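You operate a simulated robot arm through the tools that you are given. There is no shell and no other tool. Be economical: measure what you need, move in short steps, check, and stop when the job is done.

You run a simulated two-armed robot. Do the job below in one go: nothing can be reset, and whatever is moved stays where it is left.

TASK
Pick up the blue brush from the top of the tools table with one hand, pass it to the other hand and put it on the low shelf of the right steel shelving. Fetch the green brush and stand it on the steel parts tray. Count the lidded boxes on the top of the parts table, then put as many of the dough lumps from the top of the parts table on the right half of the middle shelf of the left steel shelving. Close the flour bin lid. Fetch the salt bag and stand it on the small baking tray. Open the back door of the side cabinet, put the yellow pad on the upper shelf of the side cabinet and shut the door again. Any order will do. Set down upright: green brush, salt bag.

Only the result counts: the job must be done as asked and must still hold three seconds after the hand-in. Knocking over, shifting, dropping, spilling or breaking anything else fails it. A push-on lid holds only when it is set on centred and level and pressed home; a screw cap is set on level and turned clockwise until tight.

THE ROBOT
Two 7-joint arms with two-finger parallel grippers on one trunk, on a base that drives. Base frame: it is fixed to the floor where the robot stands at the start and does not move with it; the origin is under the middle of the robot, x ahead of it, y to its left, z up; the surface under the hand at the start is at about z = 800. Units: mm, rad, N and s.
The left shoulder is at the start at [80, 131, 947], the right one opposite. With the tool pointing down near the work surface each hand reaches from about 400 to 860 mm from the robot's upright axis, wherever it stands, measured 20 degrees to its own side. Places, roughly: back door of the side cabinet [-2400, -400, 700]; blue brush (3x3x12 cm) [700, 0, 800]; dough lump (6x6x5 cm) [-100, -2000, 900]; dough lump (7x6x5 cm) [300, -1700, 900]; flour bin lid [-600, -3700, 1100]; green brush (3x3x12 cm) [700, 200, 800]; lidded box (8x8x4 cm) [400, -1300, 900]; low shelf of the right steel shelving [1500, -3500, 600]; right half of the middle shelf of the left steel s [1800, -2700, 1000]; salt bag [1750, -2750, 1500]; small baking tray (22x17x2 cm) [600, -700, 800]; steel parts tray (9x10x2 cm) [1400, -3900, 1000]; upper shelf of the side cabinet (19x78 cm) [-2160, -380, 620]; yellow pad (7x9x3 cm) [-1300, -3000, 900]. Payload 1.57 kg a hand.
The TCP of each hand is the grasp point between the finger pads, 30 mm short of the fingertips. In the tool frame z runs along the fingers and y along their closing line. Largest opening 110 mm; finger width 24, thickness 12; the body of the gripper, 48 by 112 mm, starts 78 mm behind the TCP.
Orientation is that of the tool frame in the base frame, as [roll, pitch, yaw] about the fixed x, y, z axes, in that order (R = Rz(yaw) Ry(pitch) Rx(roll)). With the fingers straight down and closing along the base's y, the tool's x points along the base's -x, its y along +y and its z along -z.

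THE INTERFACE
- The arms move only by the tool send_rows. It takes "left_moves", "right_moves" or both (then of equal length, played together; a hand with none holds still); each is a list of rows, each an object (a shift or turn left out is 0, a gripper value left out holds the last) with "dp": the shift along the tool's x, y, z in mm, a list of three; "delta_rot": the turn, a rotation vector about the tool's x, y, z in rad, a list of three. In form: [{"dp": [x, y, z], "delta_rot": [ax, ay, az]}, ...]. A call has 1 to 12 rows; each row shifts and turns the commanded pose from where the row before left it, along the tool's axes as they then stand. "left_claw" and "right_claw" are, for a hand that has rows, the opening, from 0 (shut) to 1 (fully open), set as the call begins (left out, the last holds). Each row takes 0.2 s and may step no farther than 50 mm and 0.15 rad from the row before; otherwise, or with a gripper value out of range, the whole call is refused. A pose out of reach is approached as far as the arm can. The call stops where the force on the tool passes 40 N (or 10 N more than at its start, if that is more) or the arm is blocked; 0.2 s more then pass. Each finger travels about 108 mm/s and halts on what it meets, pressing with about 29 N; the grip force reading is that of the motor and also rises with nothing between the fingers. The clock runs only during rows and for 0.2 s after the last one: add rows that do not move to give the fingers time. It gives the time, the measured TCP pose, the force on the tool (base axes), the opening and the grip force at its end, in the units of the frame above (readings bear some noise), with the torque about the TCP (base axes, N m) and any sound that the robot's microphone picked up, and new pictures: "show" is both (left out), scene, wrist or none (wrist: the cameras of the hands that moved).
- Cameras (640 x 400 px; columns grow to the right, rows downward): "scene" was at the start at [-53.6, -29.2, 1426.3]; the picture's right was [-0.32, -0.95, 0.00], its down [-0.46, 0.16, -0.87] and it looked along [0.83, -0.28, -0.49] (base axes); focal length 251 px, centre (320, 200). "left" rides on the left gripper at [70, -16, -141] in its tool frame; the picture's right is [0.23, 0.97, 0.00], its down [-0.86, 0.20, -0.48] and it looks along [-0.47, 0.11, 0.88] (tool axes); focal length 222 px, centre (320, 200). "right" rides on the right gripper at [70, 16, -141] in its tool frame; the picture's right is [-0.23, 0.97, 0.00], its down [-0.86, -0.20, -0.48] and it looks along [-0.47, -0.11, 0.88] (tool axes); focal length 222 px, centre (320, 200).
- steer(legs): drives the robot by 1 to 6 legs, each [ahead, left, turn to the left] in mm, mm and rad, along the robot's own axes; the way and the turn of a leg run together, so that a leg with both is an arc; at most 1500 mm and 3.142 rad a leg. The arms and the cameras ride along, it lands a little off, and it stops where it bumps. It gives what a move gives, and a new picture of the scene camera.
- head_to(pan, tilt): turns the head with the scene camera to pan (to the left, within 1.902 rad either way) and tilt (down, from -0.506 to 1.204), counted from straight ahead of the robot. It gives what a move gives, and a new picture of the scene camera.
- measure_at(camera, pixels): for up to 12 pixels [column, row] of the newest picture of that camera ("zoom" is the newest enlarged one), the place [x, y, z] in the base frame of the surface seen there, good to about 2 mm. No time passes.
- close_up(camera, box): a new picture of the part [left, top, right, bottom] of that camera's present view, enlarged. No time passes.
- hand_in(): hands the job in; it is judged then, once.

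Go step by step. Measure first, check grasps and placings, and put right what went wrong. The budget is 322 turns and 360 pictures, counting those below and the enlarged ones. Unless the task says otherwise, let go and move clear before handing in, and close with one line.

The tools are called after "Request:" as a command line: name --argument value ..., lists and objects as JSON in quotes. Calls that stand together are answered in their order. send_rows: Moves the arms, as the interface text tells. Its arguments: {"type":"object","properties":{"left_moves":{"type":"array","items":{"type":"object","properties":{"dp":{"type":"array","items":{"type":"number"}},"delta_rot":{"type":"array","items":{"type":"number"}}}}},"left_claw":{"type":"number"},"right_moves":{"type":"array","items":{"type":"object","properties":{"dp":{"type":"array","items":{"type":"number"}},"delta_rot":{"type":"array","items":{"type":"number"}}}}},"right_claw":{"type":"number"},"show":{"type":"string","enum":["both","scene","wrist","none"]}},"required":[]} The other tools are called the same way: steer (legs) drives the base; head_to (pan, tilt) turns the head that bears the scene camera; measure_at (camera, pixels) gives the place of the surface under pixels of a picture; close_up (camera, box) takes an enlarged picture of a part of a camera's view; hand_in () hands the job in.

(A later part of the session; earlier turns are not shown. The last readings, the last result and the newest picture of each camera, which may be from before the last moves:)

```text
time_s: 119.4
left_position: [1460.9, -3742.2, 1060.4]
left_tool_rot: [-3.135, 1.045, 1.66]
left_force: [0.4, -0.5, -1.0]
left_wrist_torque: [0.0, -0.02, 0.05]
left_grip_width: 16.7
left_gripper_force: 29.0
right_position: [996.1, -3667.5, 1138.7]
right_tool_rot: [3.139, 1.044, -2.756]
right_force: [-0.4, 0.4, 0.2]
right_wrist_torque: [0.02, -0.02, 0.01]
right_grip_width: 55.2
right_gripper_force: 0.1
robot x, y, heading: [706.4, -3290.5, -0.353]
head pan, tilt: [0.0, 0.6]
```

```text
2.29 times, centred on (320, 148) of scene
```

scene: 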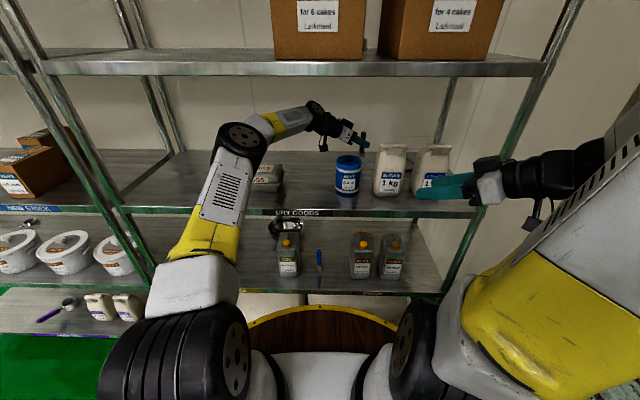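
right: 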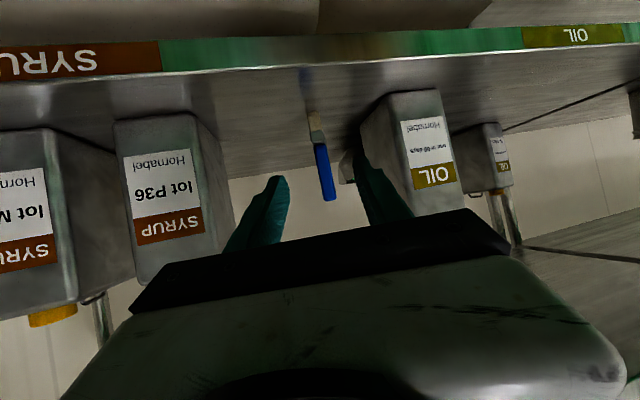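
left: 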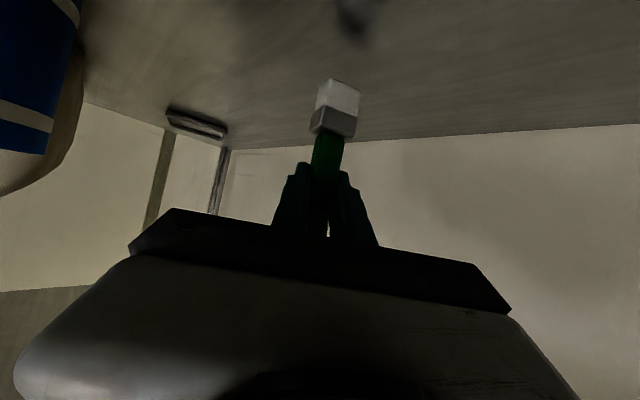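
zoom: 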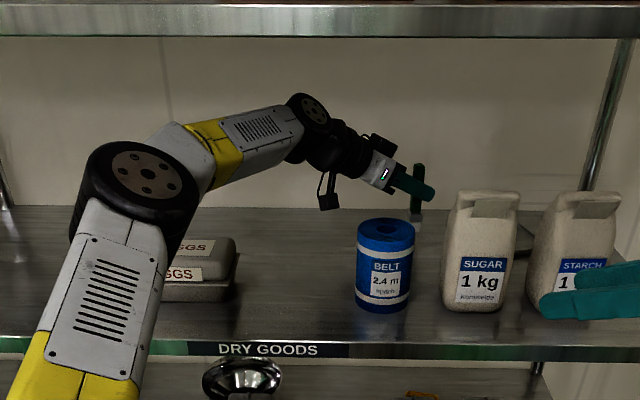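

All clear; I'll strafe another 150 mm.

Request:
steer --legs '[[0, -150, -0.003]]'

Request:
close_up --camera "left" --box '[0, 0, 640, 400]'

Request:
close_up --camera "scene" --box '[180, 60, 460, 235]'

```text
time_s: 120.8
left_position: [1413.3, -3864.5, 1060.6]
left_tool_rot: [-3.131, 1.048, 1.661]
left_force: [-0.5, 1.2, -0.9]
left_wrist_torque: [-0.02, 0.0, -0.02]
left_grip_width: 16.9
left_gripper_force: 29.3
right_position: [952.9, -3775.3, 1138.5]
right_tool_rot: [3.122, 1.048, -2.744]
right_force: [-0.8, 1.0, 1.2]
right_wrist_torque: [-0.02, -0.01, 0.02]
right_grip_width: 54.9
right_gripper_force: 0.1
robot x, y, heading: [658.3, -3413.6, -0.36]
head pan, tilt: [0.0, 0.6]
stopped in leg 1: the robot was blocked; the commanded pose is now the measured one
```

scene: 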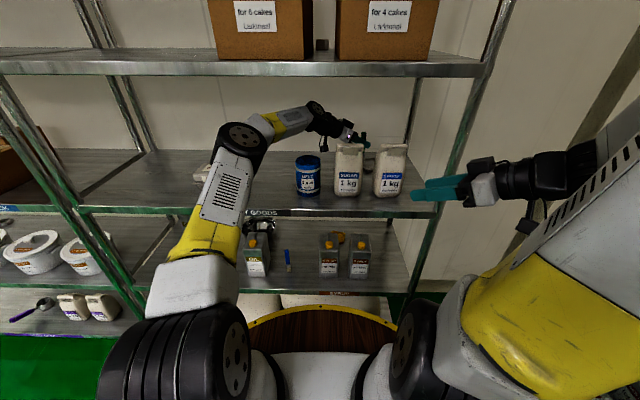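

```text
1.00 times, centred on (320, 200) of left (not enlarged: the box is as wide or as high as the picture)
```

zoom: 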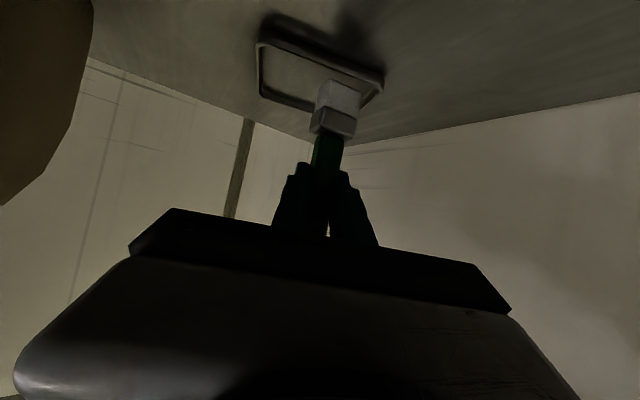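

```text
2.29 times, centred on (320, 148) of scene
```

zoom: 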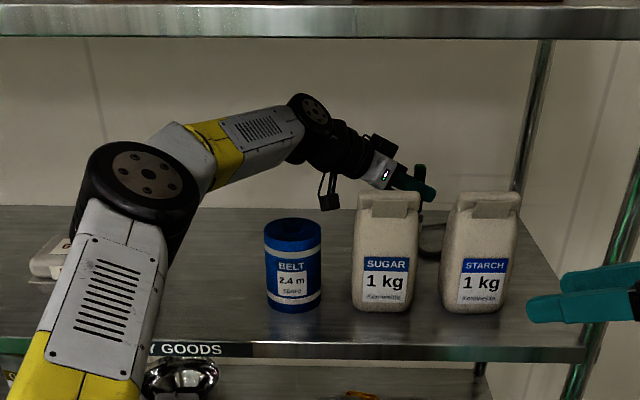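

The right arm touched the fridge side, so I'll back off 12 mm left and do the rest with the left arm.

Request:
steer --legs '[[0, 12, 0]]'

Request:
send_rows --left_moves '[{"dp": [-12, -11.5, 20.7]}, {"dp": [-12, -11.5, 20.7]}, {}]' --show "both"

```text
time_s: 121.5
left_position: [1417.4, -3858.4, 1060.0]
left_tool_rot: [-3.133, 1.045, 1.66]
left_force: [1.0, -0.1, -0.7]
left_wrist_torque: [-0.01, 0.0, -0.02]
left_grip_width: 16.9
left_gripper_force: 29.5
right_position: [954.6, -3769.0, 1137.3]
right_tool_rot: [3.118, 1.048, -2.753]
right_force: [-0.4, -0.3, 0.1]
right_wrist_torque: [0.02, -0.04, -0.02]
right_grip_width: 55.2
right_gripper_force: 0.1
robot x, y, heading: [663.5, -3403.6, -0.351]
head pan, tilt: [0.0, 0.6]
```

scene: 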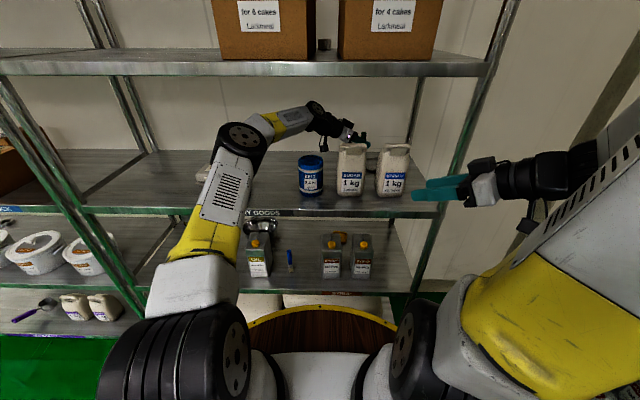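

```text
time_s: 122.3
left_position: [1396.3, -3905.1, 1061.4]
left_tool_rot: [-3.132, 1.046, 1.66]
left_force: [-0.3, 0.4, -0.7]
left_wrist_torque: [0.0, -0.02, -0.01]
left_grip_width: 16.4
left_gripper_force: 29.1
right_position: [954.0, -3768.1, 1137.0]
right_tool_rot: [3.118, 1.049, -2.754]
right_force: [0.4, -0.1, -0.1]
right_wrist_torque: [-0.05, 0.02, 0.0]
right_grip_width: 55.2
right_gripper_force: 0.0
robot x, y, heading: [662.9, -3405.8, -0.357]
head pan, tilt: [0.0, 0.6]
```

scene: 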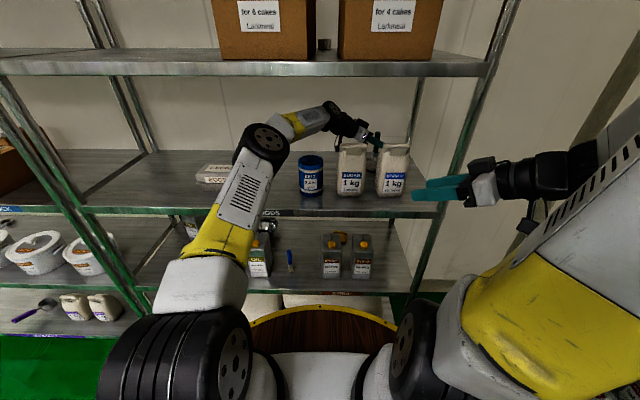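
left: 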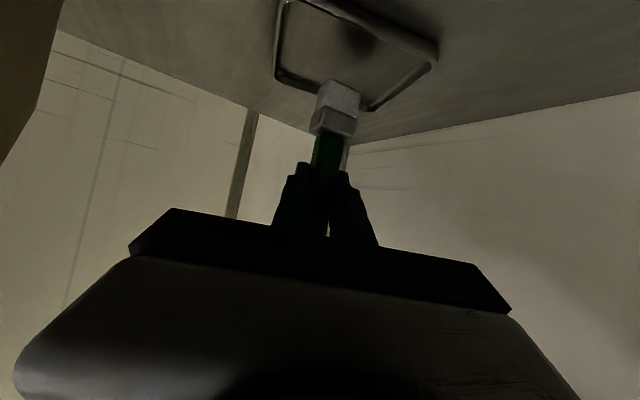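

I'll measure the tray rim corners here to centre the brush.

Request:
measure_at --camera "left" --pixels '[[278, 72], [295, 4], [434, 48], [370, 106], [355, 20], [400, 75], [330, 20], [340, 55], [283, 40], [310, 85], [338, 90], [345, 85]]'

Request:
close_up --camera "left" --box '[240, 0, 464, 140]'

```text
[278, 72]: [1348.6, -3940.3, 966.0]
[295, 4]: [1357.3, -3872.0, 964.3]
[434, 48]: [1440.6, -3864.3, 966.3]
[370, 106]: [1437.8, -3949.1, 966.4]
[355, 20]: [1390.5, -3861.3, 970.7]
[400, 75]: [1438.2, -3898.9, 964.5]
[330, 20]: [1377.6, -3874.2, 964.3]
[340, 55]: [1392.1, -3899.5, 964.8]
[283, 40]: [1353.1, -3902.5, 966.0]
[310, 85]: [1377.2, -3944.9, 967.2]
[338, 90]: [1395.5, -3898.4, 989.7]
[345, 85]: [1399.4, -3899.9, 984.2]
```

```text
2.86 times, centred on (352, 70) of left
```

zoom: 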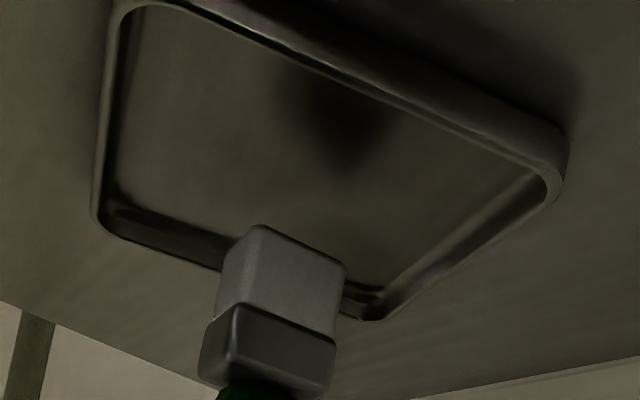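

The brush is centred over the tray (centre ≈ (1394,-3905), floor 964.5). I'll lower it until it touches.

Request:
send_rows --left_moves '[{"dp": [6.9, 0, 4]}, {"dp": [5.2, 0, 3]}, {"dp": [1.7, 0, 1]}, {"dp": [1.7, 0, 1]}]' --show "wrist"

Request:
close_up --camera "left" --box '[240, 0, 464, 140]'

Request:
measure_at --camera "left" --pixels '[[330, 83], [338, 82], [345, 84], [340, 88]]'

```text
time_s: 123.3
left_position: [1397.5, -3906.5, 1043.0]
left_tool_rot: [-3.133, 1.046, 1.658]
left_force: [-0.1, -0.1, 2.5]
left_wrist_torque: [-0.07, -0.02, -0.01]
left_grip_width: 16.7
left_gripper_force: 29.3
right_position: [954.9, -3768.0, 1136.5]
right_tool_rot: [3.119, 1.05, -2.751]
right_force: [0.1, -0.3, -0.7]
right_wrist_torque: [0.04, 0.01, 0.0]
right_grip_width: 54.8
right_gripper_force: 0.0
robot x, y, heading: [660.4, -3401.7, -0.359]
head pan, tilt: [0.0, 0.6]
```

left: 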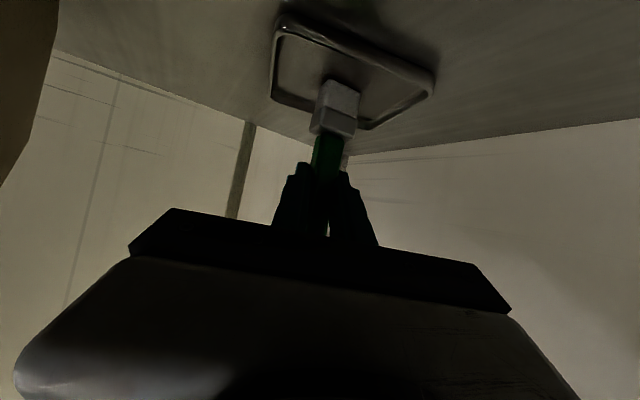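

```text
2.86 times, centred on (352, 70) of left
```

zoom: 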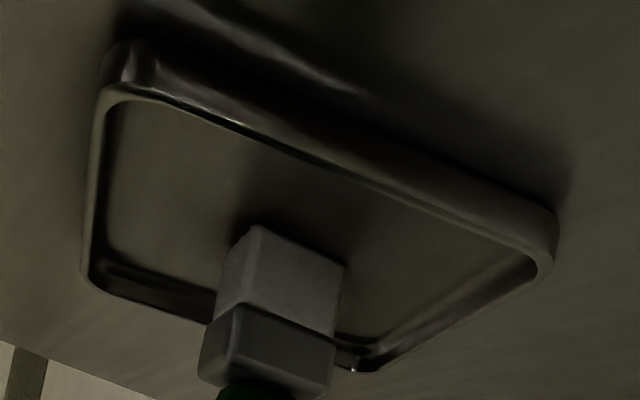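

```text
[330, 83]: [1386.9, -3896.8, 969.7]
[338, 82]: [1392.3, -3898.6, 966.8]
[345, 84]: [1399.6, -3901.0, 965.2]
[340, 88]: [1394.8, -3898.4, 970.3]
```

Contact is beginning (2.5 N). One more small step, then open part way.

Request:
send_rows --left_moves '[{"dp": [0.9, 0, 0.5]}, {}]' --show "none"

Request:
send_rows --left_moves '[{}, {}, {}]' --left_claw 0.42 --show "wrist"

```text
time_s: 123.9
left_position: [1397.6, -3907.2, 1043.0]
left_tool_rot: [-3.135, 1.047, 1.657]
left_force: [-0.8, 1.2, 8.9]
left_wrist_torque: [-0.04, 0.03, -0.04]
left_grip_width: 16.6
left_gripper_force: 29.3
right_position: [955.4, -3768.8, 1137.9]
right_tool_rot: [3.118, 1.048, -2.752]
right_force: [-0.3, -0.5, 0.4]
right_wrist_torque: [-0.01, -0.02, 0.01]
right_grip_width: 55.0
right_gripper_force: 0.0
robot x, y, heading: [662.9, -3400.4, -0.359]
head pan, tilt: [0.0, 0.6]
```

```text
time_s: 124.7
left_position: [1397.9, -3906.2, 1040.9]
left_tool_rot: [-3.133, 1.046, 1.662]
left_force: [0.2, 0.4, -0.6]
left_wrist_torque: [-0.04, 0.0, 0.0]
left_grip_width: 46.2
left_gripper_force: 0.1
right_position: [955.1, -3768.5, 1136.9]
right_tool_rot: [3.119, 1.048, -2.752]
right_force: [0.3, -0.4, 1.4]
right_wrist_torque: [0.02, -0.02, -0.04]
right_grip_width: 55.3
right_gripper_force: 0.0
robot x, y, heading: [658.4, -3402.0, -0.353]
head pan, tilt: [0.0, 0.6]
```

left: 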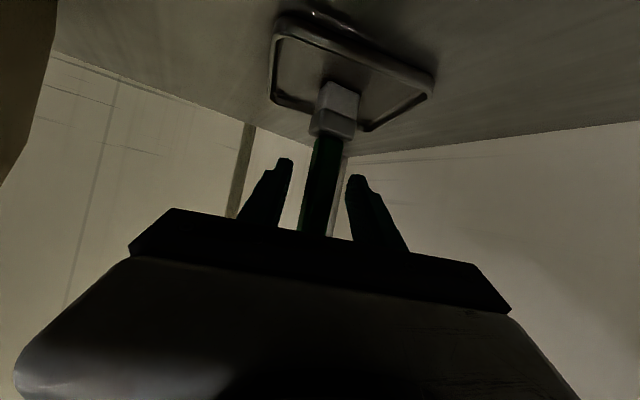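

The brush stands free. I'll withdraw along the fingers, then strafe left.

Request:
send_rows --left_moves '[{"dp": [0, 0, -25]}, {"dp": [0, 0, -30]}, {"dp": [0, 0, -25]}, {}]' --show "both"

```text
time_s: 125.7
left_position: [1389.7, -3840.3, 1083.0]
left_tool_rot: [-3.134, 1.045, 1.661]
left_force: [0.7, 0.5, -0.3]
left_wrist_torque: [-0.01, 0.01, -0.01]
left_grip_width: 46.3
left_gripper_force: 0.0
right_position: [955.3, -3768.2, 1136.9]
right_tool_rot: [3.118, 1.05, -2.753]
right_force: [0.8, -0.1, 0.3]
right_wrist_torque: [0.03, -0.02, -0.02]
right_grip_width: 55.0
right_gripper_force: 0.1
robot x, y, heading: [663.5, -3405.1, -0.354]
head pan, tilt: [0.0, 0.6]
```

scene: 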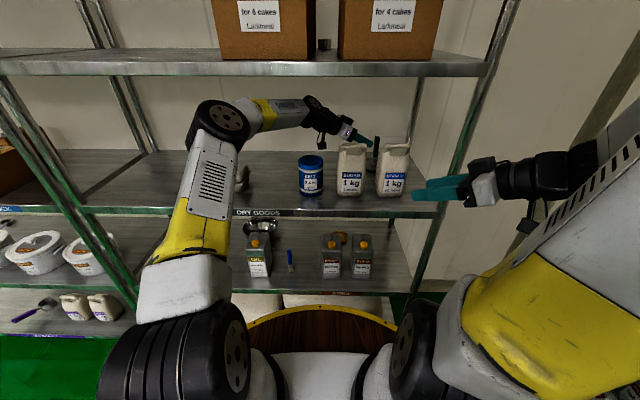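
left: 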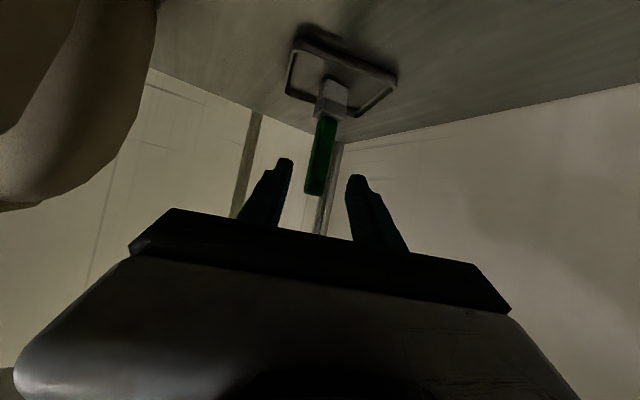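

The green brush stands on the tray. I'll strafe left 310 mm and back out 350 mm.

Request:
steer --legs '[[0, 310, 0], [-350, 0, 0]]'

```text
time_s: 129.7
left_position: [1168.2, -3429.3, 1083.2]
left_tool_rot: [-3.132, 1.045, 1.657]
left_force: [0.0, -0.5, 1.1]
left_wrist_torque: [0.01, 0.0, 0.01]
left_grip_width: 46.3
left_gripper_force: 0.0
right_position: [729.8, -3358.2, 1136.5]
right_tool_rot: [3.119, 1.049, -2.757]
right_force: [0.0, -0.2, -0.5]
right_wrist_torque: [0.04, -0.02, 0.01]
right_grip_width: 55.0
right_gripper_force: 0.1
robot x, y, heading: [437.2, -2993.5, -0.356]
head pan, tilt: [0.0, 0.6]
```

scene: 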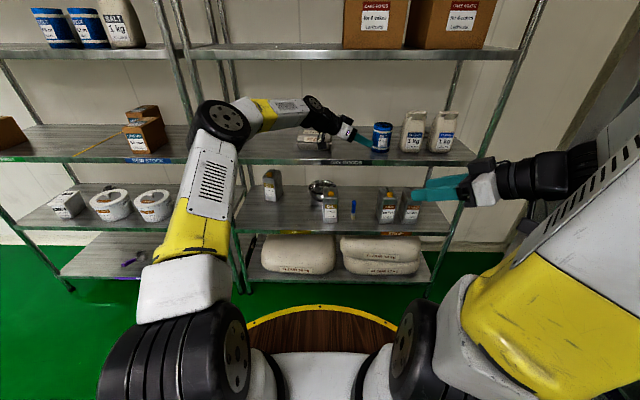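

Out again with nothing disturbed. I'll fold the left arm back and turn it to a compact pose.

Request:
send_rows --left_moves '[{"dp": [20.4, -5.7, -39.5]}, {"dp": [20.4, -5.7, -39.5]}, {"dp": [20.4, -5.7, -39.5]}, {"dp": [20.4, -5.7, -39.5]}, {"dp": [20.4, -5.7, -39.5]}, {"dp": [20.4, -5.7, -39.5]}, {"dp": [20.4, -5.7, -39.5]}, {"dp": [20.4, -5.7, -39.5]}, {"dp": [20.4, -5.7, -39.5]}, {"dp": [20.4, -5.7, -39.5]}, {"dp": [20.4, -5.7, -39.5]}, {"dp": [20.4, -5.7, -39.5]}]' --show "none"

Request:
send_rows --left_moves '[{"delta_rot": [-0.13, 0, -0.075]}, {"delta_rot": [-0.13, 0, -0.075]}, {"delta_rot": [-0.13, 0, -0.075]}, {"delta_rot": [-0.13, 0, -0.075]}, {"delta_rot": [-0.13, 0, -0.075]}]' --show "none"

Request:
head_to --pan 0.5 --tilt 0.15

```text
time_s: 132.3
left_position: [1057.5, -2903.9, 1112.0]
left_tool_rot: [-3.133, 1.048, 1.655]
left_force: [0.1, -0.3, -0.6]
left_wrist_torque: [-0.01, 0.02, 0.01]
left_grip_width: 46.3
left_gripper_force: 0.1
right_position: [730.4, -3358.7, 1136.7]
right_tool_rot: [3.117, 1.051, -2.759]
right_force: [0.1, -0.7, -0.1]
right_wrist_torque: [0.01, 0.01, 0.03]
right_grip_width: 55.0
right_gripper_force: 0.0
robot x, y, heading: [439.4, -2991.5, -0.361]
head pan, tilt: [0.0, 0.6]
```

```text
time_s: 133.5
left_position: [1058.0, -2902.7, 1108.4]
left_tool_rot: [-3.137, 1.044, 2.406]
left_force: [1.0, 0.7, -0.4]
left_wrist_torque: [0.0, 0.03, -0.03]
left_grip_width: 46.1
left_gripper_force: 0.0
right_position: [730.2, -3356.2, 1137.6]
right_tool_rot: [3.119, 1.047, -2.756]
right_force: [0.0, -0.1, -0.4]
right_wrist_torque: [0.0, 0.01, -0.01]
right_grip_width: 55.2
right_gripper_force: 0.1
robot x, y, heading: [441.2, -2991.4, -0.354]
head pan, tilt: [0.0, 0.6]
```

```text
time_s: 134.4
left_position: [1058.3, -2903.8, 1108.9]
left_tool_rot: [-3.138, 1.044, 2.401]
left_force: [0.5, 0.6, -0.6]
left_wrist_torque: [0.01, -0.01, 0.0]
left_grip_width: 46.3
left_gripper_force: 0.0
right_position: [731.2, -3357.7, 1137.0]
right_tool_rot: [3.118, 1.048, -2.756]
right_force: [0.8, -0.3, 0.4]
right_wrist_torque: [0.0, -0.03, 0.03]
right_grip_width: 54.8
right_gripper_force: 0.0
robot x, y, heading: [441.4, -2992.8, -0.361]
head pan, tilt: [0.499, 0.15]
```

scene: 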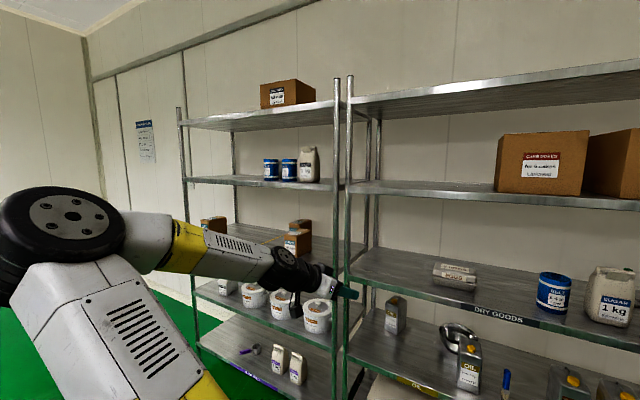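

Next, the dough: I'll turn around to face the parts table from the aisle.

Request:
steer --legs '[[0, 0, 1.5], [0, 0, 1.641]]'

Request:
head_to --pan -0.4 --tilt 0.45

```text
time_s: 142.3
left_position: [-182.8, -3048.7, 1108.0]
left_tool_rot: [-3.137, 1.043, -0.786]
left_force: [0.3, -0.2, -0.2]
left_wrist_torque: [0.02, 0.02, -0.01]
left_grip_width: 46.1
left_gripper_force: 0.0
right_position: [164.9, -2610.4, 1137.2]
right_tool_rot: [3.119, 1.049, 0.337]
right_force: [0.3, 0.1, 0.8]
right_wrist_torque: [-0.02, -0.01, -0.05]
right_grip_width: 55.0
right_gripper_force: 0.1
robot x, y, heading: [440.1, -2991.5, 2.737]
head pan, tilt: [0.499, 0.15]
```

scene: 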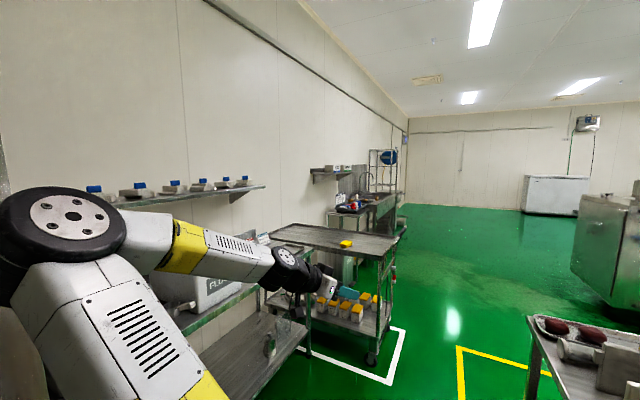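

```text
time_s: 143.5
left_position: [-183.3, -3046.6, 1108.1]
left_tool_rot: [-3.136, 1.044, -0.788]
left_force: [0.4, 0.2, 0.0]
left_wrist_torque: [0.0, 0.04, -0.04]
left_grip_width: 46.3
left_gripper_force: 0.1
right_position: [165.6, -2611.0, 1138.4]
right_tool_rot: [3.12, 1.049, 0.338]
right_force: [0.0, 0.1, 0.0]
right_wrist_torque: [0.0, 0.03, 0.0]
right_grip_width: 55.1
right_gripper_force: 0.0
robot x, y, heading: [439.2, -2992.0, 2.731]
head pan, tilt: [-0.4, 0.45]
```

scene: 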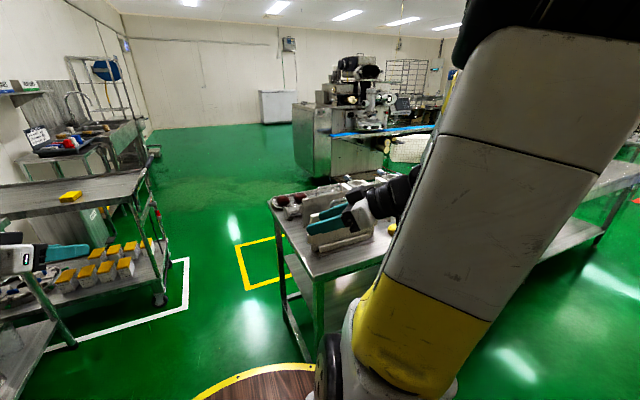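

The flour bin is close on my left; I'll look at it now.

Request:
head_to --pan 0.75 --tilt 0.35

```text
time_s: 144.9
left_position: [-183.4, -3046.7, 1108.5]
left_tool_rot: [-3.137, 1.043, -0.789]
left_force: [0.5, -0.1, -0.6]
left_wrist_torque: [0.0, 0.04, 0.02]
left_grip_width: 46.3
left_gripper_force: 0.0
right_position: [165.5, -2610.1, 1138.4]
right_tool_rot: [3.119, 1.049, 0.338]
right_force: [-0.9, -0.7, -0.1]
right_wrist_torque: [-0.01, -0.01, 0.01]
right_grip_width: 55.0
right_gripper_force: 0.0
robot x, y, heading: [440.4, -2993.3, 2.736]
head pan, tilt: [0.75, 0.351]
```

scene: 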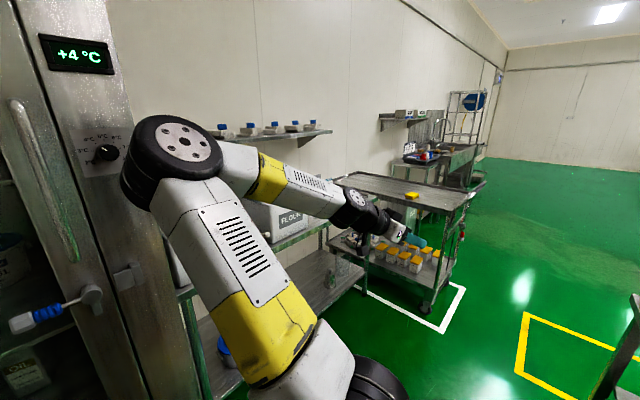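

I'll back off toward the shelf so hands clear the table, then strafe along it.

Request:
steer --legs '[[-190, 0, 0.047], [0, -700, 0]]'

Request:
head_to --pan 0.0 --tilt 0.5

```text
time_s: 149.9
left_position: [241.6, -2486.8, 1109.2]
left_tool_rot: [-3.136, 1.043, -0.726]
left_force: [0.2, -0.8, -0.5]
left_wrist_torque: [-0.01, -0.01, 0.04]
left_grip_width: 46.2
left_gripper_force: 0.0
right_position: [562.4, -2028.1, 1138.2]
right_tool_rot: [3.119, 1.049, 0.399]
right_force: [0.5, -1.2, 0.6]
right_wrist_torque: [0.03, 0.0, 0.04]
right_grip_width: 55.0
right_gripper_force: 0.0
robot x, y, heading: [858.3, -2392.3, 2.792]
head pan, tilt: [0.75, 0.351]
```

scene: 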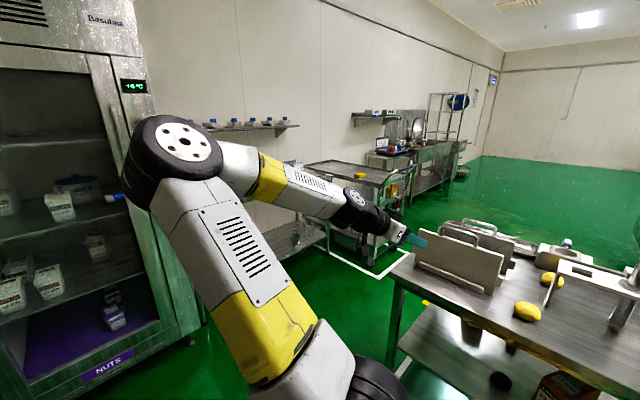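

```text
time_s: 151.0
left_position: [240.8, -2486.3, 1107.6]
left_tool_rot: [-3.137, 1.043, -0.726]
left_force: [0.2, 1.1, -0.4]
left_wrist_torque: [0.03, -0.03, 0.01]
left_grip_width: 46.1
left_gripper_force: 0.0
right_position: [562.8, -2029.0, 1137.1]
right_tool_rot: [3.12, 1.048, 0.398]
right_force: [0.3, 0.0, 0.2]
right_wrist_torque: [0.04, -0.01, -0.01]
right_grip_width: 55.1
right_gripper_force: 0.1
robot x, y, heading: [858.8, -2391.7, 2.795]
head pan, tilt: [0.0, 0.499]
```

scene: 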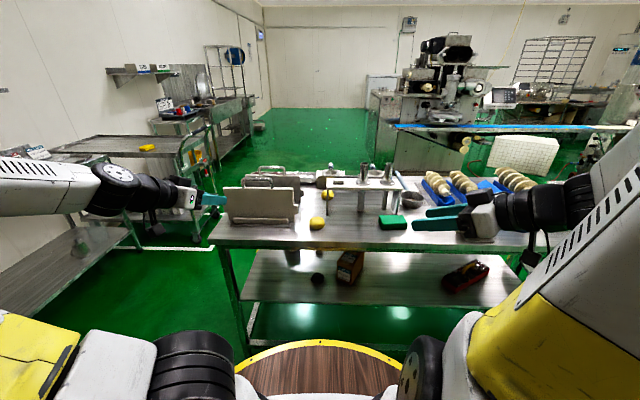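

I'll zoom in on the table top here and from further along.

Request:
close_up --camera "scene" --box '[200, 140, 440, 290]'

Request:
steer --legs '[[0, -400, -0.01]]'

Request:
close_up --camera "scene" --box '[160, 120, 480, 320]'

```text
2.67 times, centred on (320, 215) of scene
```

zoom: 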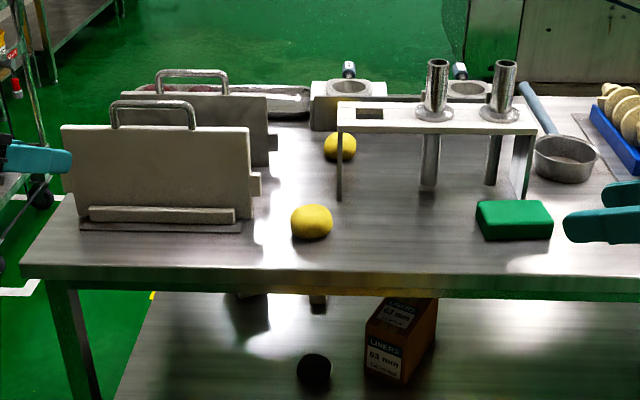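

```text
time_s: 153.5
left_position: [374.9, -2114.2, 1108.3]
left_tool_rot: [-3.137, 1.044, -0.73]
left_force: [0.2, 0.3, 0.3]
left_wrist_torque: [0.02, -0.01, 0.02]
left_grip_width: 46.3
left_gripper_force: 0.0
right_position: [698.6, -1656.8, 1137.3]
right_tool_rot: [3.119, 1.05, 0.394]
right_force: [0.6, -0.4, 0.2]
right_wrist_torque: [0.01, 0.03, -0.02]
right_grip_width: 54.8
right_gripper_force: 0.1
robot x, y, heading: [994.7, -2021.2, 2.793]
head pan, tilt: [0.0, 0.499]
```

scene: 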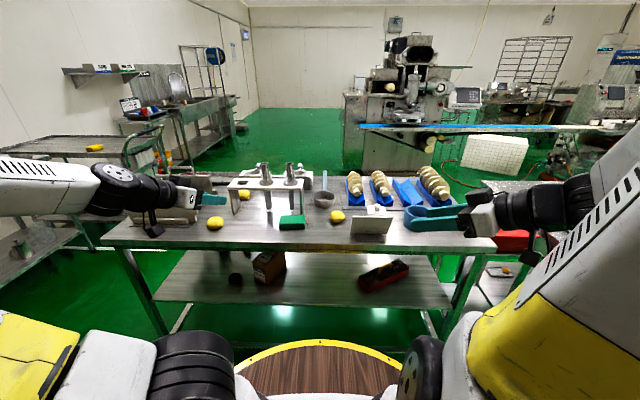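

```text
2.00 times, centred on (320, 220) of scene
```

zoom: 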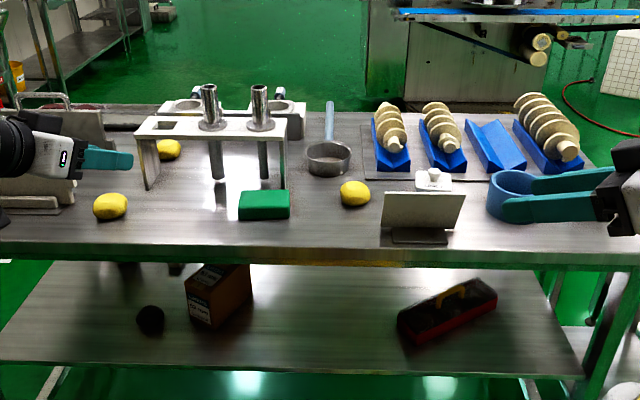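

I'll zoom in closer on the possible lidded boxes and the lumps.

Request:
close_up --camera "scene" --box '[200, 150, 344, 240]'

Request:
close_up --camera "scene" --box '[320, 150, 480, 250]'

Request:
measure_at --camera "scene" --pixels '[[215, 223], [243, 195], [337, 215], [292, 222], [377, 207], [376, 225], [265, 178], [215, 215], [337, 207], [450, 215]]'

```text
4.44 times, centred on (272, 195) of scene
```

zoom: 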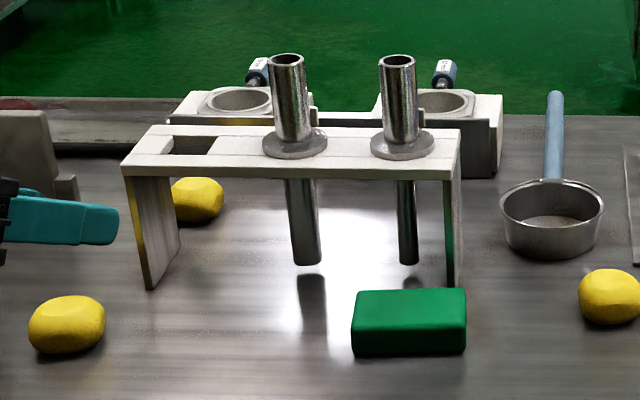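

```text
4.00 times, centred on (400, 200) of scene
```

zoom: 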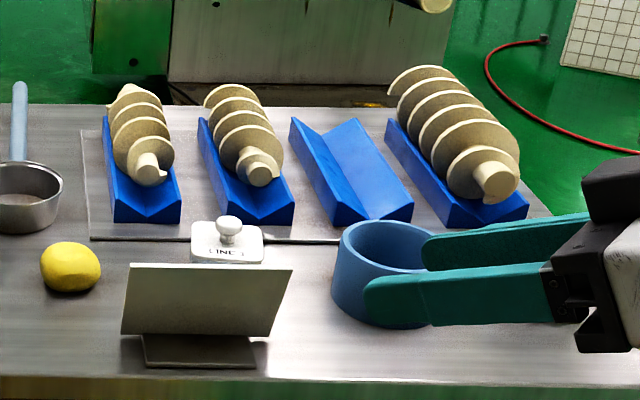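

```text
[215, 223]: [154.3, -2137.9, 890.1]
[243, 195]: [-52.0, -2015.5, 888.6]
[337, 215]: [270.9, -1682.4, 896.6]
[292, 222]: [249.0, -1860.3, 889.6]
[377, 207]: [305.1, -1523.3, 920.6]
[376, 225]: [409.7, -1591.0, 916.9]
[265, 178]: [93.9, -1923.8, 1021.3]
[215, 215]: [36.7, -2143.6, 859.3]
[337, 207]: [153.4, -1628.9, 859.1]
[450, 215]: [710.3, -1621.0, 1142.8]
```

Three yellow dough lumps: A(154,-2138), B(-52,-2015), C(271,-1682). One lidded box ("INC") is at (305,-1523). I'll move along to count the others.

Request:
steer --legs '[[0, -400, 0]]'

Request:
close_up --camera "scene" --box '[200, 140, 440, 290]'

```text
time_s: 156.0
left_position: [514.6, -1736.5, 1107.9]
left_tool_rot: [-3.137, 1.046, -0.722]
left_force: [0.2, 0.4, -0.2]
left_wrist_torque: [0.0, -0.03, 0.02]
left_grip_width: 46.2
left_gripper_force: 0.0
right_position: [834.1, -1276.5, 1137.3]
right_tool_rot: [3.118, 1.048, 0.401]
right_force: [0.3, -0.1, -0.2]
right_wrist_torque: [-0.02, 0.01, -0.04]
right_grip_width: 55.1
right_gripper_force: 0.1
robot x, y, heading: [1130.4, -1641.6, 2.796]
head pan, tilt: [0.0, 0.499]
```

scene: 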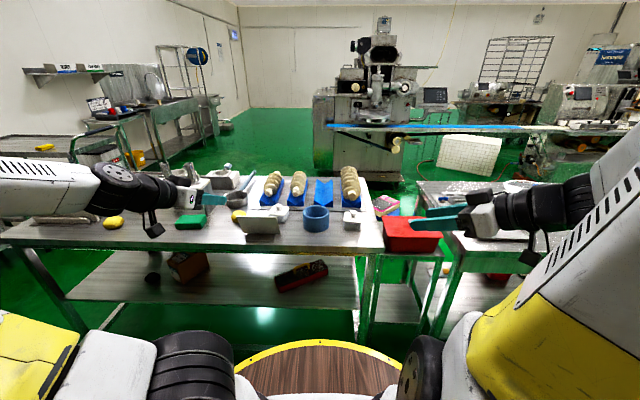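

```text
2.67 times, centred on (320, 215) of scene
```

zoom: 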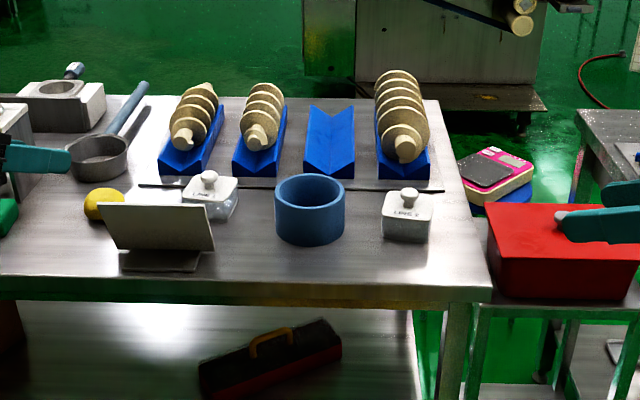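

Two lidded boxes are on the table here ("INC" and "LINE T"). I'll measure lump C's extents, the sign and the boxes.

Request:
measure_at --camera "zoom" --pixels '[[105, 203], [90, 205], [120, 200], [105, 190], [105, 217], [100, 206], [212, 205], [160, 208], [215, 248], [135, 268], [195, 262]]'

Request:
steer --legs '[[0, 90, 0]]'

```text
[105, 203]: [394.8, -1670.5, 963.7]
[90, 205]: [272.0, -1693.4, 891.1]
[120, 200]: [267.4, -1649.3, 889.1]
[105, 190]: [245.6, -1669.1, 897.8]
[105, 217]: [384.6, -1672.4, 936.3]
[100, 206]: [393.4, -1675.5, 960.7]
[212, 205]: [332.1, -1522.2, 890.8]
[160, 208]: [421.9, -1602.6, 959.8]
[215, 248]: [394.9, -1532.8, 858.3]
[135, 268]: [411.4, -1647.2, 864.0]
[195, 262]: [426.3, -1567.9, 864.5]
```

```text
time_s: 157.1
left_position: [485.0, -1816.8, 1108.9]
left_tool_rot: [-3.136, 1.044, -0.727]
left_force: [0.0, -0.1, 0.5]
left_wrist_torque: [0.0, 0.0, 0.01]
left_grip_width: 46.2
left_gripper_force: 0.1
right_position: [805.8, -1359.3, 1137.5]
right_tool_rot: [3.119, 1.048, 0.398]
right_force: [-0.4, -0.2, -0.6]
right_wrist_torque: [0.0, -0.02, 0.0]
right_grip_width: 54.9
right_gripper_force: 0.1
robot x, y, heading: [1096.7, -1722.4, 2.792]
head pan, tilt: [0.0, 0.499]
```

scene: 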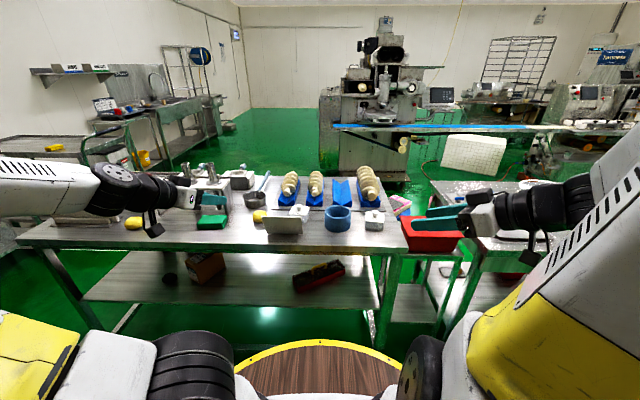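

Lump C is centred near (268,-1675). I'll pitch the left hand to 45° and drive forward so C lies 560 ahead.

Request:
send_rows --left_moves '[{"delta_rot": [0, 0.131, 0]}, {"delta_rot": [0, 0.131, 0]}, {}]' --left_claw 0.9 --show "none"

Request:
steer --legs '[[232, 0, -0.005]]'

Request:
close_up --camera "left" --box '[0, 0, 640, 400]'

```text
time_s: 157.9
left_position: [484.0, -1816.8, 1107.4]
left_tool_rot: [-3.136, 0.78, -0.727]
left_force: [-0.6, -0.8, -0.4]
left_wrist_torque: [-0.02, 0.01, 0.02]
left_grip_width: 99.1
left_gripper_force: 0.1
right_position: [806.0, -1360.2, 1136.5]
right_tool_rot: [3.119, 1.049, 0.398]
right_force: [-1.1, 0.4, -0.3]
right_wrist_torque: [-0.02, -0.05, 0.02]
right_grip_width: 55.0
right_gripper_force: 0.1
robot x, y, heading: [1099.6, -1723.3, 2.792]
head pan, tilt: [0.0, 0.499]
```

```text
time_s: 159.6
left_position: [269.6, -1734.2, 1108.4]
left_tool_rot: [-3.139, 0.781, -0.737]
left_force: [0.0, 0.4, 0.0]
left_wrist_torque: [0.0, 0.03, 0.02]
left_grip_width: 98.9
left_gripper_force: 0.1
right_position: [595.2, -1278.7, 1138.0]
right_tool_rot: [3.12, 1.05, 0.389]
right_force: [-0.1, -0.2, 0.5]
right_wrist_torque: [0.03, -0.01, 0.0]
right_grip_width: 54.8
right_gripper_force: 0.0
robot x, y, heading: [887.9, -1647.0, 2.782]
head pan, tilt: [0.0, 0.499]
```

scene: 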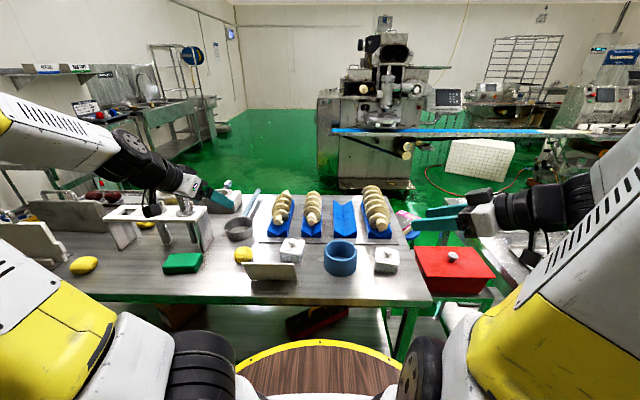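

```text
1.00 times, centred on (320, 200) of left (not enlarged: the box is as wide or as high as the picture)
```

zoom: 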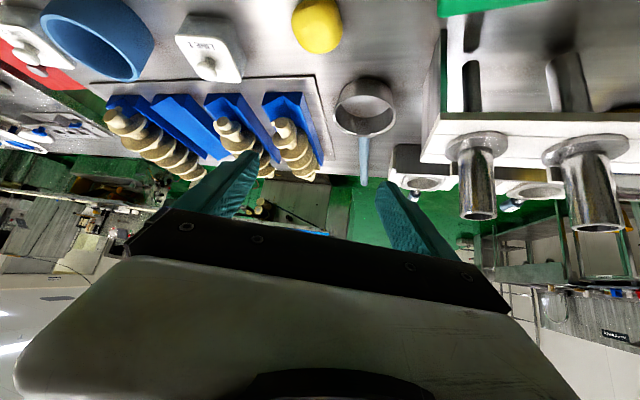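

Lump C is at (315,25) in the left view; I'll measure it.

Request:
measure_at --camera "left" --pixels '[[315, 25], [294, 20], [340, 28], [318, 52], [315, 5], [305, 45], [330, 45], [295, 5], [338, 5]]'

Request:
measure_at --camera "scene" --pixels '[[244, 254], [236, 254], [252, 254], [244, 248], [244, 262], [240, 258], [265, 265], [83, 265]]'

```text
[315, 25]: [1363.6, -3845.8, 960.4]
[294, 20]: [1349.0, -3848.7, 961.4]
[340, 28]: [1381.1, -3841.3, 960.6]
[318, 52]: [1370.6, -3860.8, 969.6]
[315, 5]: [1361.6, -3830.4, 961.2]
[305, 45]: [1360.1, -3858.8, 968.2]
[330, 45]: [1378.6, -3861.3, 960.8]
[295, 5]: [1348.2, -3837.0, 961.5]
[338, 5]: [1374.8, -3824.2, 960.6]
```

```text
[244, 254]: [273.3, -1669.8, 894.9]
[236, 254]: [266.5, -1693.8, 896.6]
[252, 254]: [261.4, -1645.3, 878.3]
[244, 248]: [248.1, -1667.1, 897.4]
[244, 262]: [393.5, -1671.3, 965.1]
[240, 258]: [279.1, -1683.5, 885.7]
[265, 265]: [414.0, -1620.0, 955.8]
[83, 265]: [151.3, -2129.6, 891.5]
```

I need to measure on the fresh zoom picture.

Request:
measure_at --camera "zoom" --pixels '[[315, 25], [294, 20], [340, 28], [318, 52], [315, 5], [305, 45], [330, 45], [295, 5], [338, 5]]'

```text
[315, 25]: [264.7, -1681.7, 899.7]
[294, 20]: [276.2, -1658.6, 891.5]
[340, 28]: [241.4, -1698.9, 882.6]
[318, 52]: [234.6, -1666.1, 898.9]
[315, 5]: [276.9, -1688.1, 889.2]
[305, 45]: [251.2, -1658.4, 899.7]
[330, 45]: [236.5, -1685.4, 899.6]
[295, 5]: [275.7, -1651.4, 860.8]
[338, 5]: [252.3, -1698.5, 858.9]
```

Lump C: centre (257,-1674), top z 900. The left hand goes to a pre-grasp point.

Request:
send_rows --left_moves '[{"dp": [30.4, -9, 28.1]}, {"dp": [30.4, -9, 28.1]}, {"dp": [30.4, -9, 28.1]}, {"dp": [30.4, -9, 28.1]}, {}]' --show "wrist"

```text
time_s: 160.8
left_position: [297.2, -1712.0, 944.7]
left_tool_rot: [-3.139, 0.781, -0.737]
left_force: [-0.2, 0.2, 0.1]
left_wrist_torque: [0.01, 0.03, -0.01]
left_grip_width: 99.1
left_gripper_force: 0.1
right_position: [594.4, -1277.5, 1137.8]
right_tool_rot: [3.117, 1.048, 0.39]
right_force: [0.3, 0.5, 0.1]
right_wrist_torque: [-0.01, 0.0, -0.04]
right_grip_width: 55.1
right_gripper_force: 0.0
robot x, y, heading: [882.8, -1642.5, 2.783]
head pan, tilt: [0.0, 0.499]
```

left: 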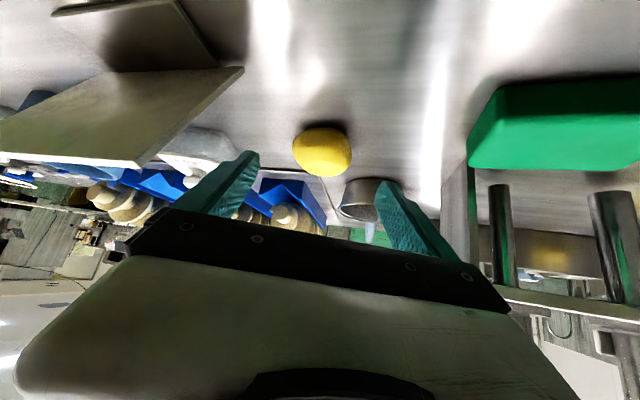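

Aligned. I'll advance 80 mm and close.

Request:
send_rows --left_moves '[{"dp": [0, 0, 40]}, {"dp": [0, 0, 30]}, {"dp": [0, 0, 10]}, {}]' --show "wrist"

Request:
send_rows --left_moves '[{}, {}, {}, {}]' --left_claw 0 --show "wrist"

```text
time_s: 161.7
left_position: [260.7, -1676.6, 888.8]
left_tool_rot: [3.139, 0.786, -0.739]
left_force: [9.5, -9.3, 20.3]
left_wrist_torque: [0.68, -0.84, -0.69]
left_grip_width: 98.4
left_gripper_force: 0.1
right_position: [596.0, -1280.4, 1138.0]
right_tool_rot: [3.12, 1.047, 0.393]
right_force: [-0.6, -0.5, 0.4]
right_wrist_torque: [0.0, 0.01, -0.02]
right_grip_width: 55.0
right_gripper_force: 0.0
robot x, y, heading: [888.0, -1643.5, 2.78]
head pan, tilt: [0.0, 0.499]
stopped in row 4 (left hand): the force on the tool passed its limit at 68 N (the readings are from after the stop); the commanded pose is now the measured one
```

left: 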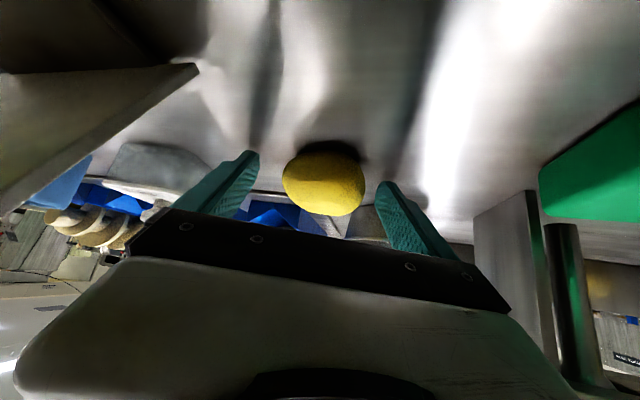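

```text
time_s: 162.7
left_position: [260.1, -1673.3, 889.1]
left_tool_rot: [3.14, 0.785, -0.743]
left_force: [9.2, 9.6, 26.1]
left_wrist_torque: [1.23, -0.63, -0.18]
left_grip_width: 62.0
left_gripper_force: 28.7
right_position: [595.8, -1277.3, 1136.7]
right_tool_rot: [3.119, 1.049, 0.391]
right_force: [-0.9, -1.0, -0.1]
right_wrist_torque: [-0.02, 0.03, -0.02]
right_grip_width: 55.0
right_gripper_force: 0.2
robot x, y, heading: [889.1, -1643.5, 2.786]
head pan, tilt: [0.0, 0.499]
```

left: 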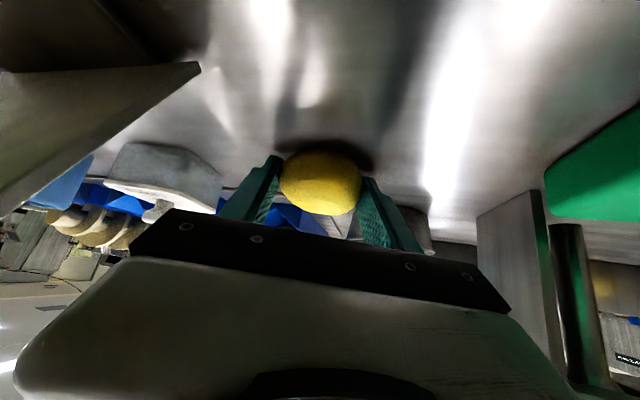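

Gripped at 62 mm; the tips touched the table. I'll lift straight up and then check the saucepan next to it.

Request:
send_rows --left_moves '[{"dp": [-14, 0, -14]}, {"dp": [-28.3, 0, -28.3]}, {"dp": [-28.3, 0, -28.3]}, {"dp": [-28.3, 0, -28.3]}, {"dp": [-28.3, 0, -28.3]}, {"dp": [-28.3, 0, -28.3]}]' --show "both"

Request:
close_up --camera "scene" --box '[190, 170, 350, 270]'

```text
time_s: 164.1
left_position: [263.1, -1679.1, 1106.9]
left_tool_rot: [-3.141, 0.782, -0.738]
left_force: [0.1, 0.4, -0.9]
left_wrist_torque: [0.01, -0.04, 0.01]
left_grip_width: 61.6
left_gripper_force: 29.2
right_position: [595.5, -1279.1, 1137.1]
right_tool_rot: [3.119, 1.05, 0.392]
right_force: [-0.3, 0.5, 0.4]
right_wrist_torque: [0.0, 0.03, 0.0]
right_grip_width: 55.2
right_gripper_force: 0.1
robot x, y, heading: [888.9, -1642.4, 2.785]
head pan, tilt: [0.0, 0.499]
```

scene: 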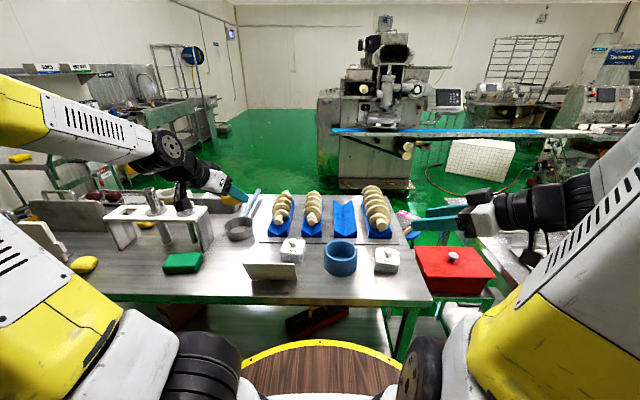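
left: 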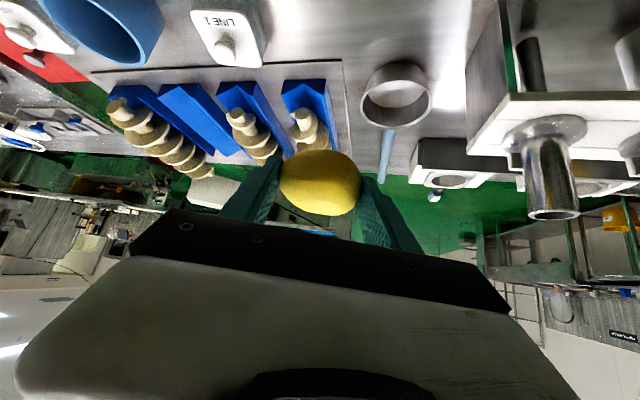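

```text
4.00 times, centred on (270, 220) of scene
```

zoom: 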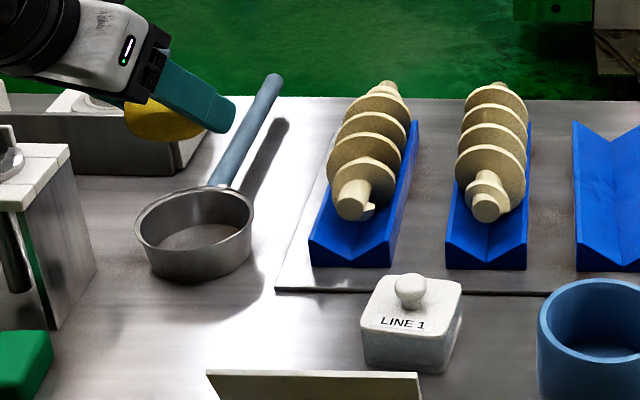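

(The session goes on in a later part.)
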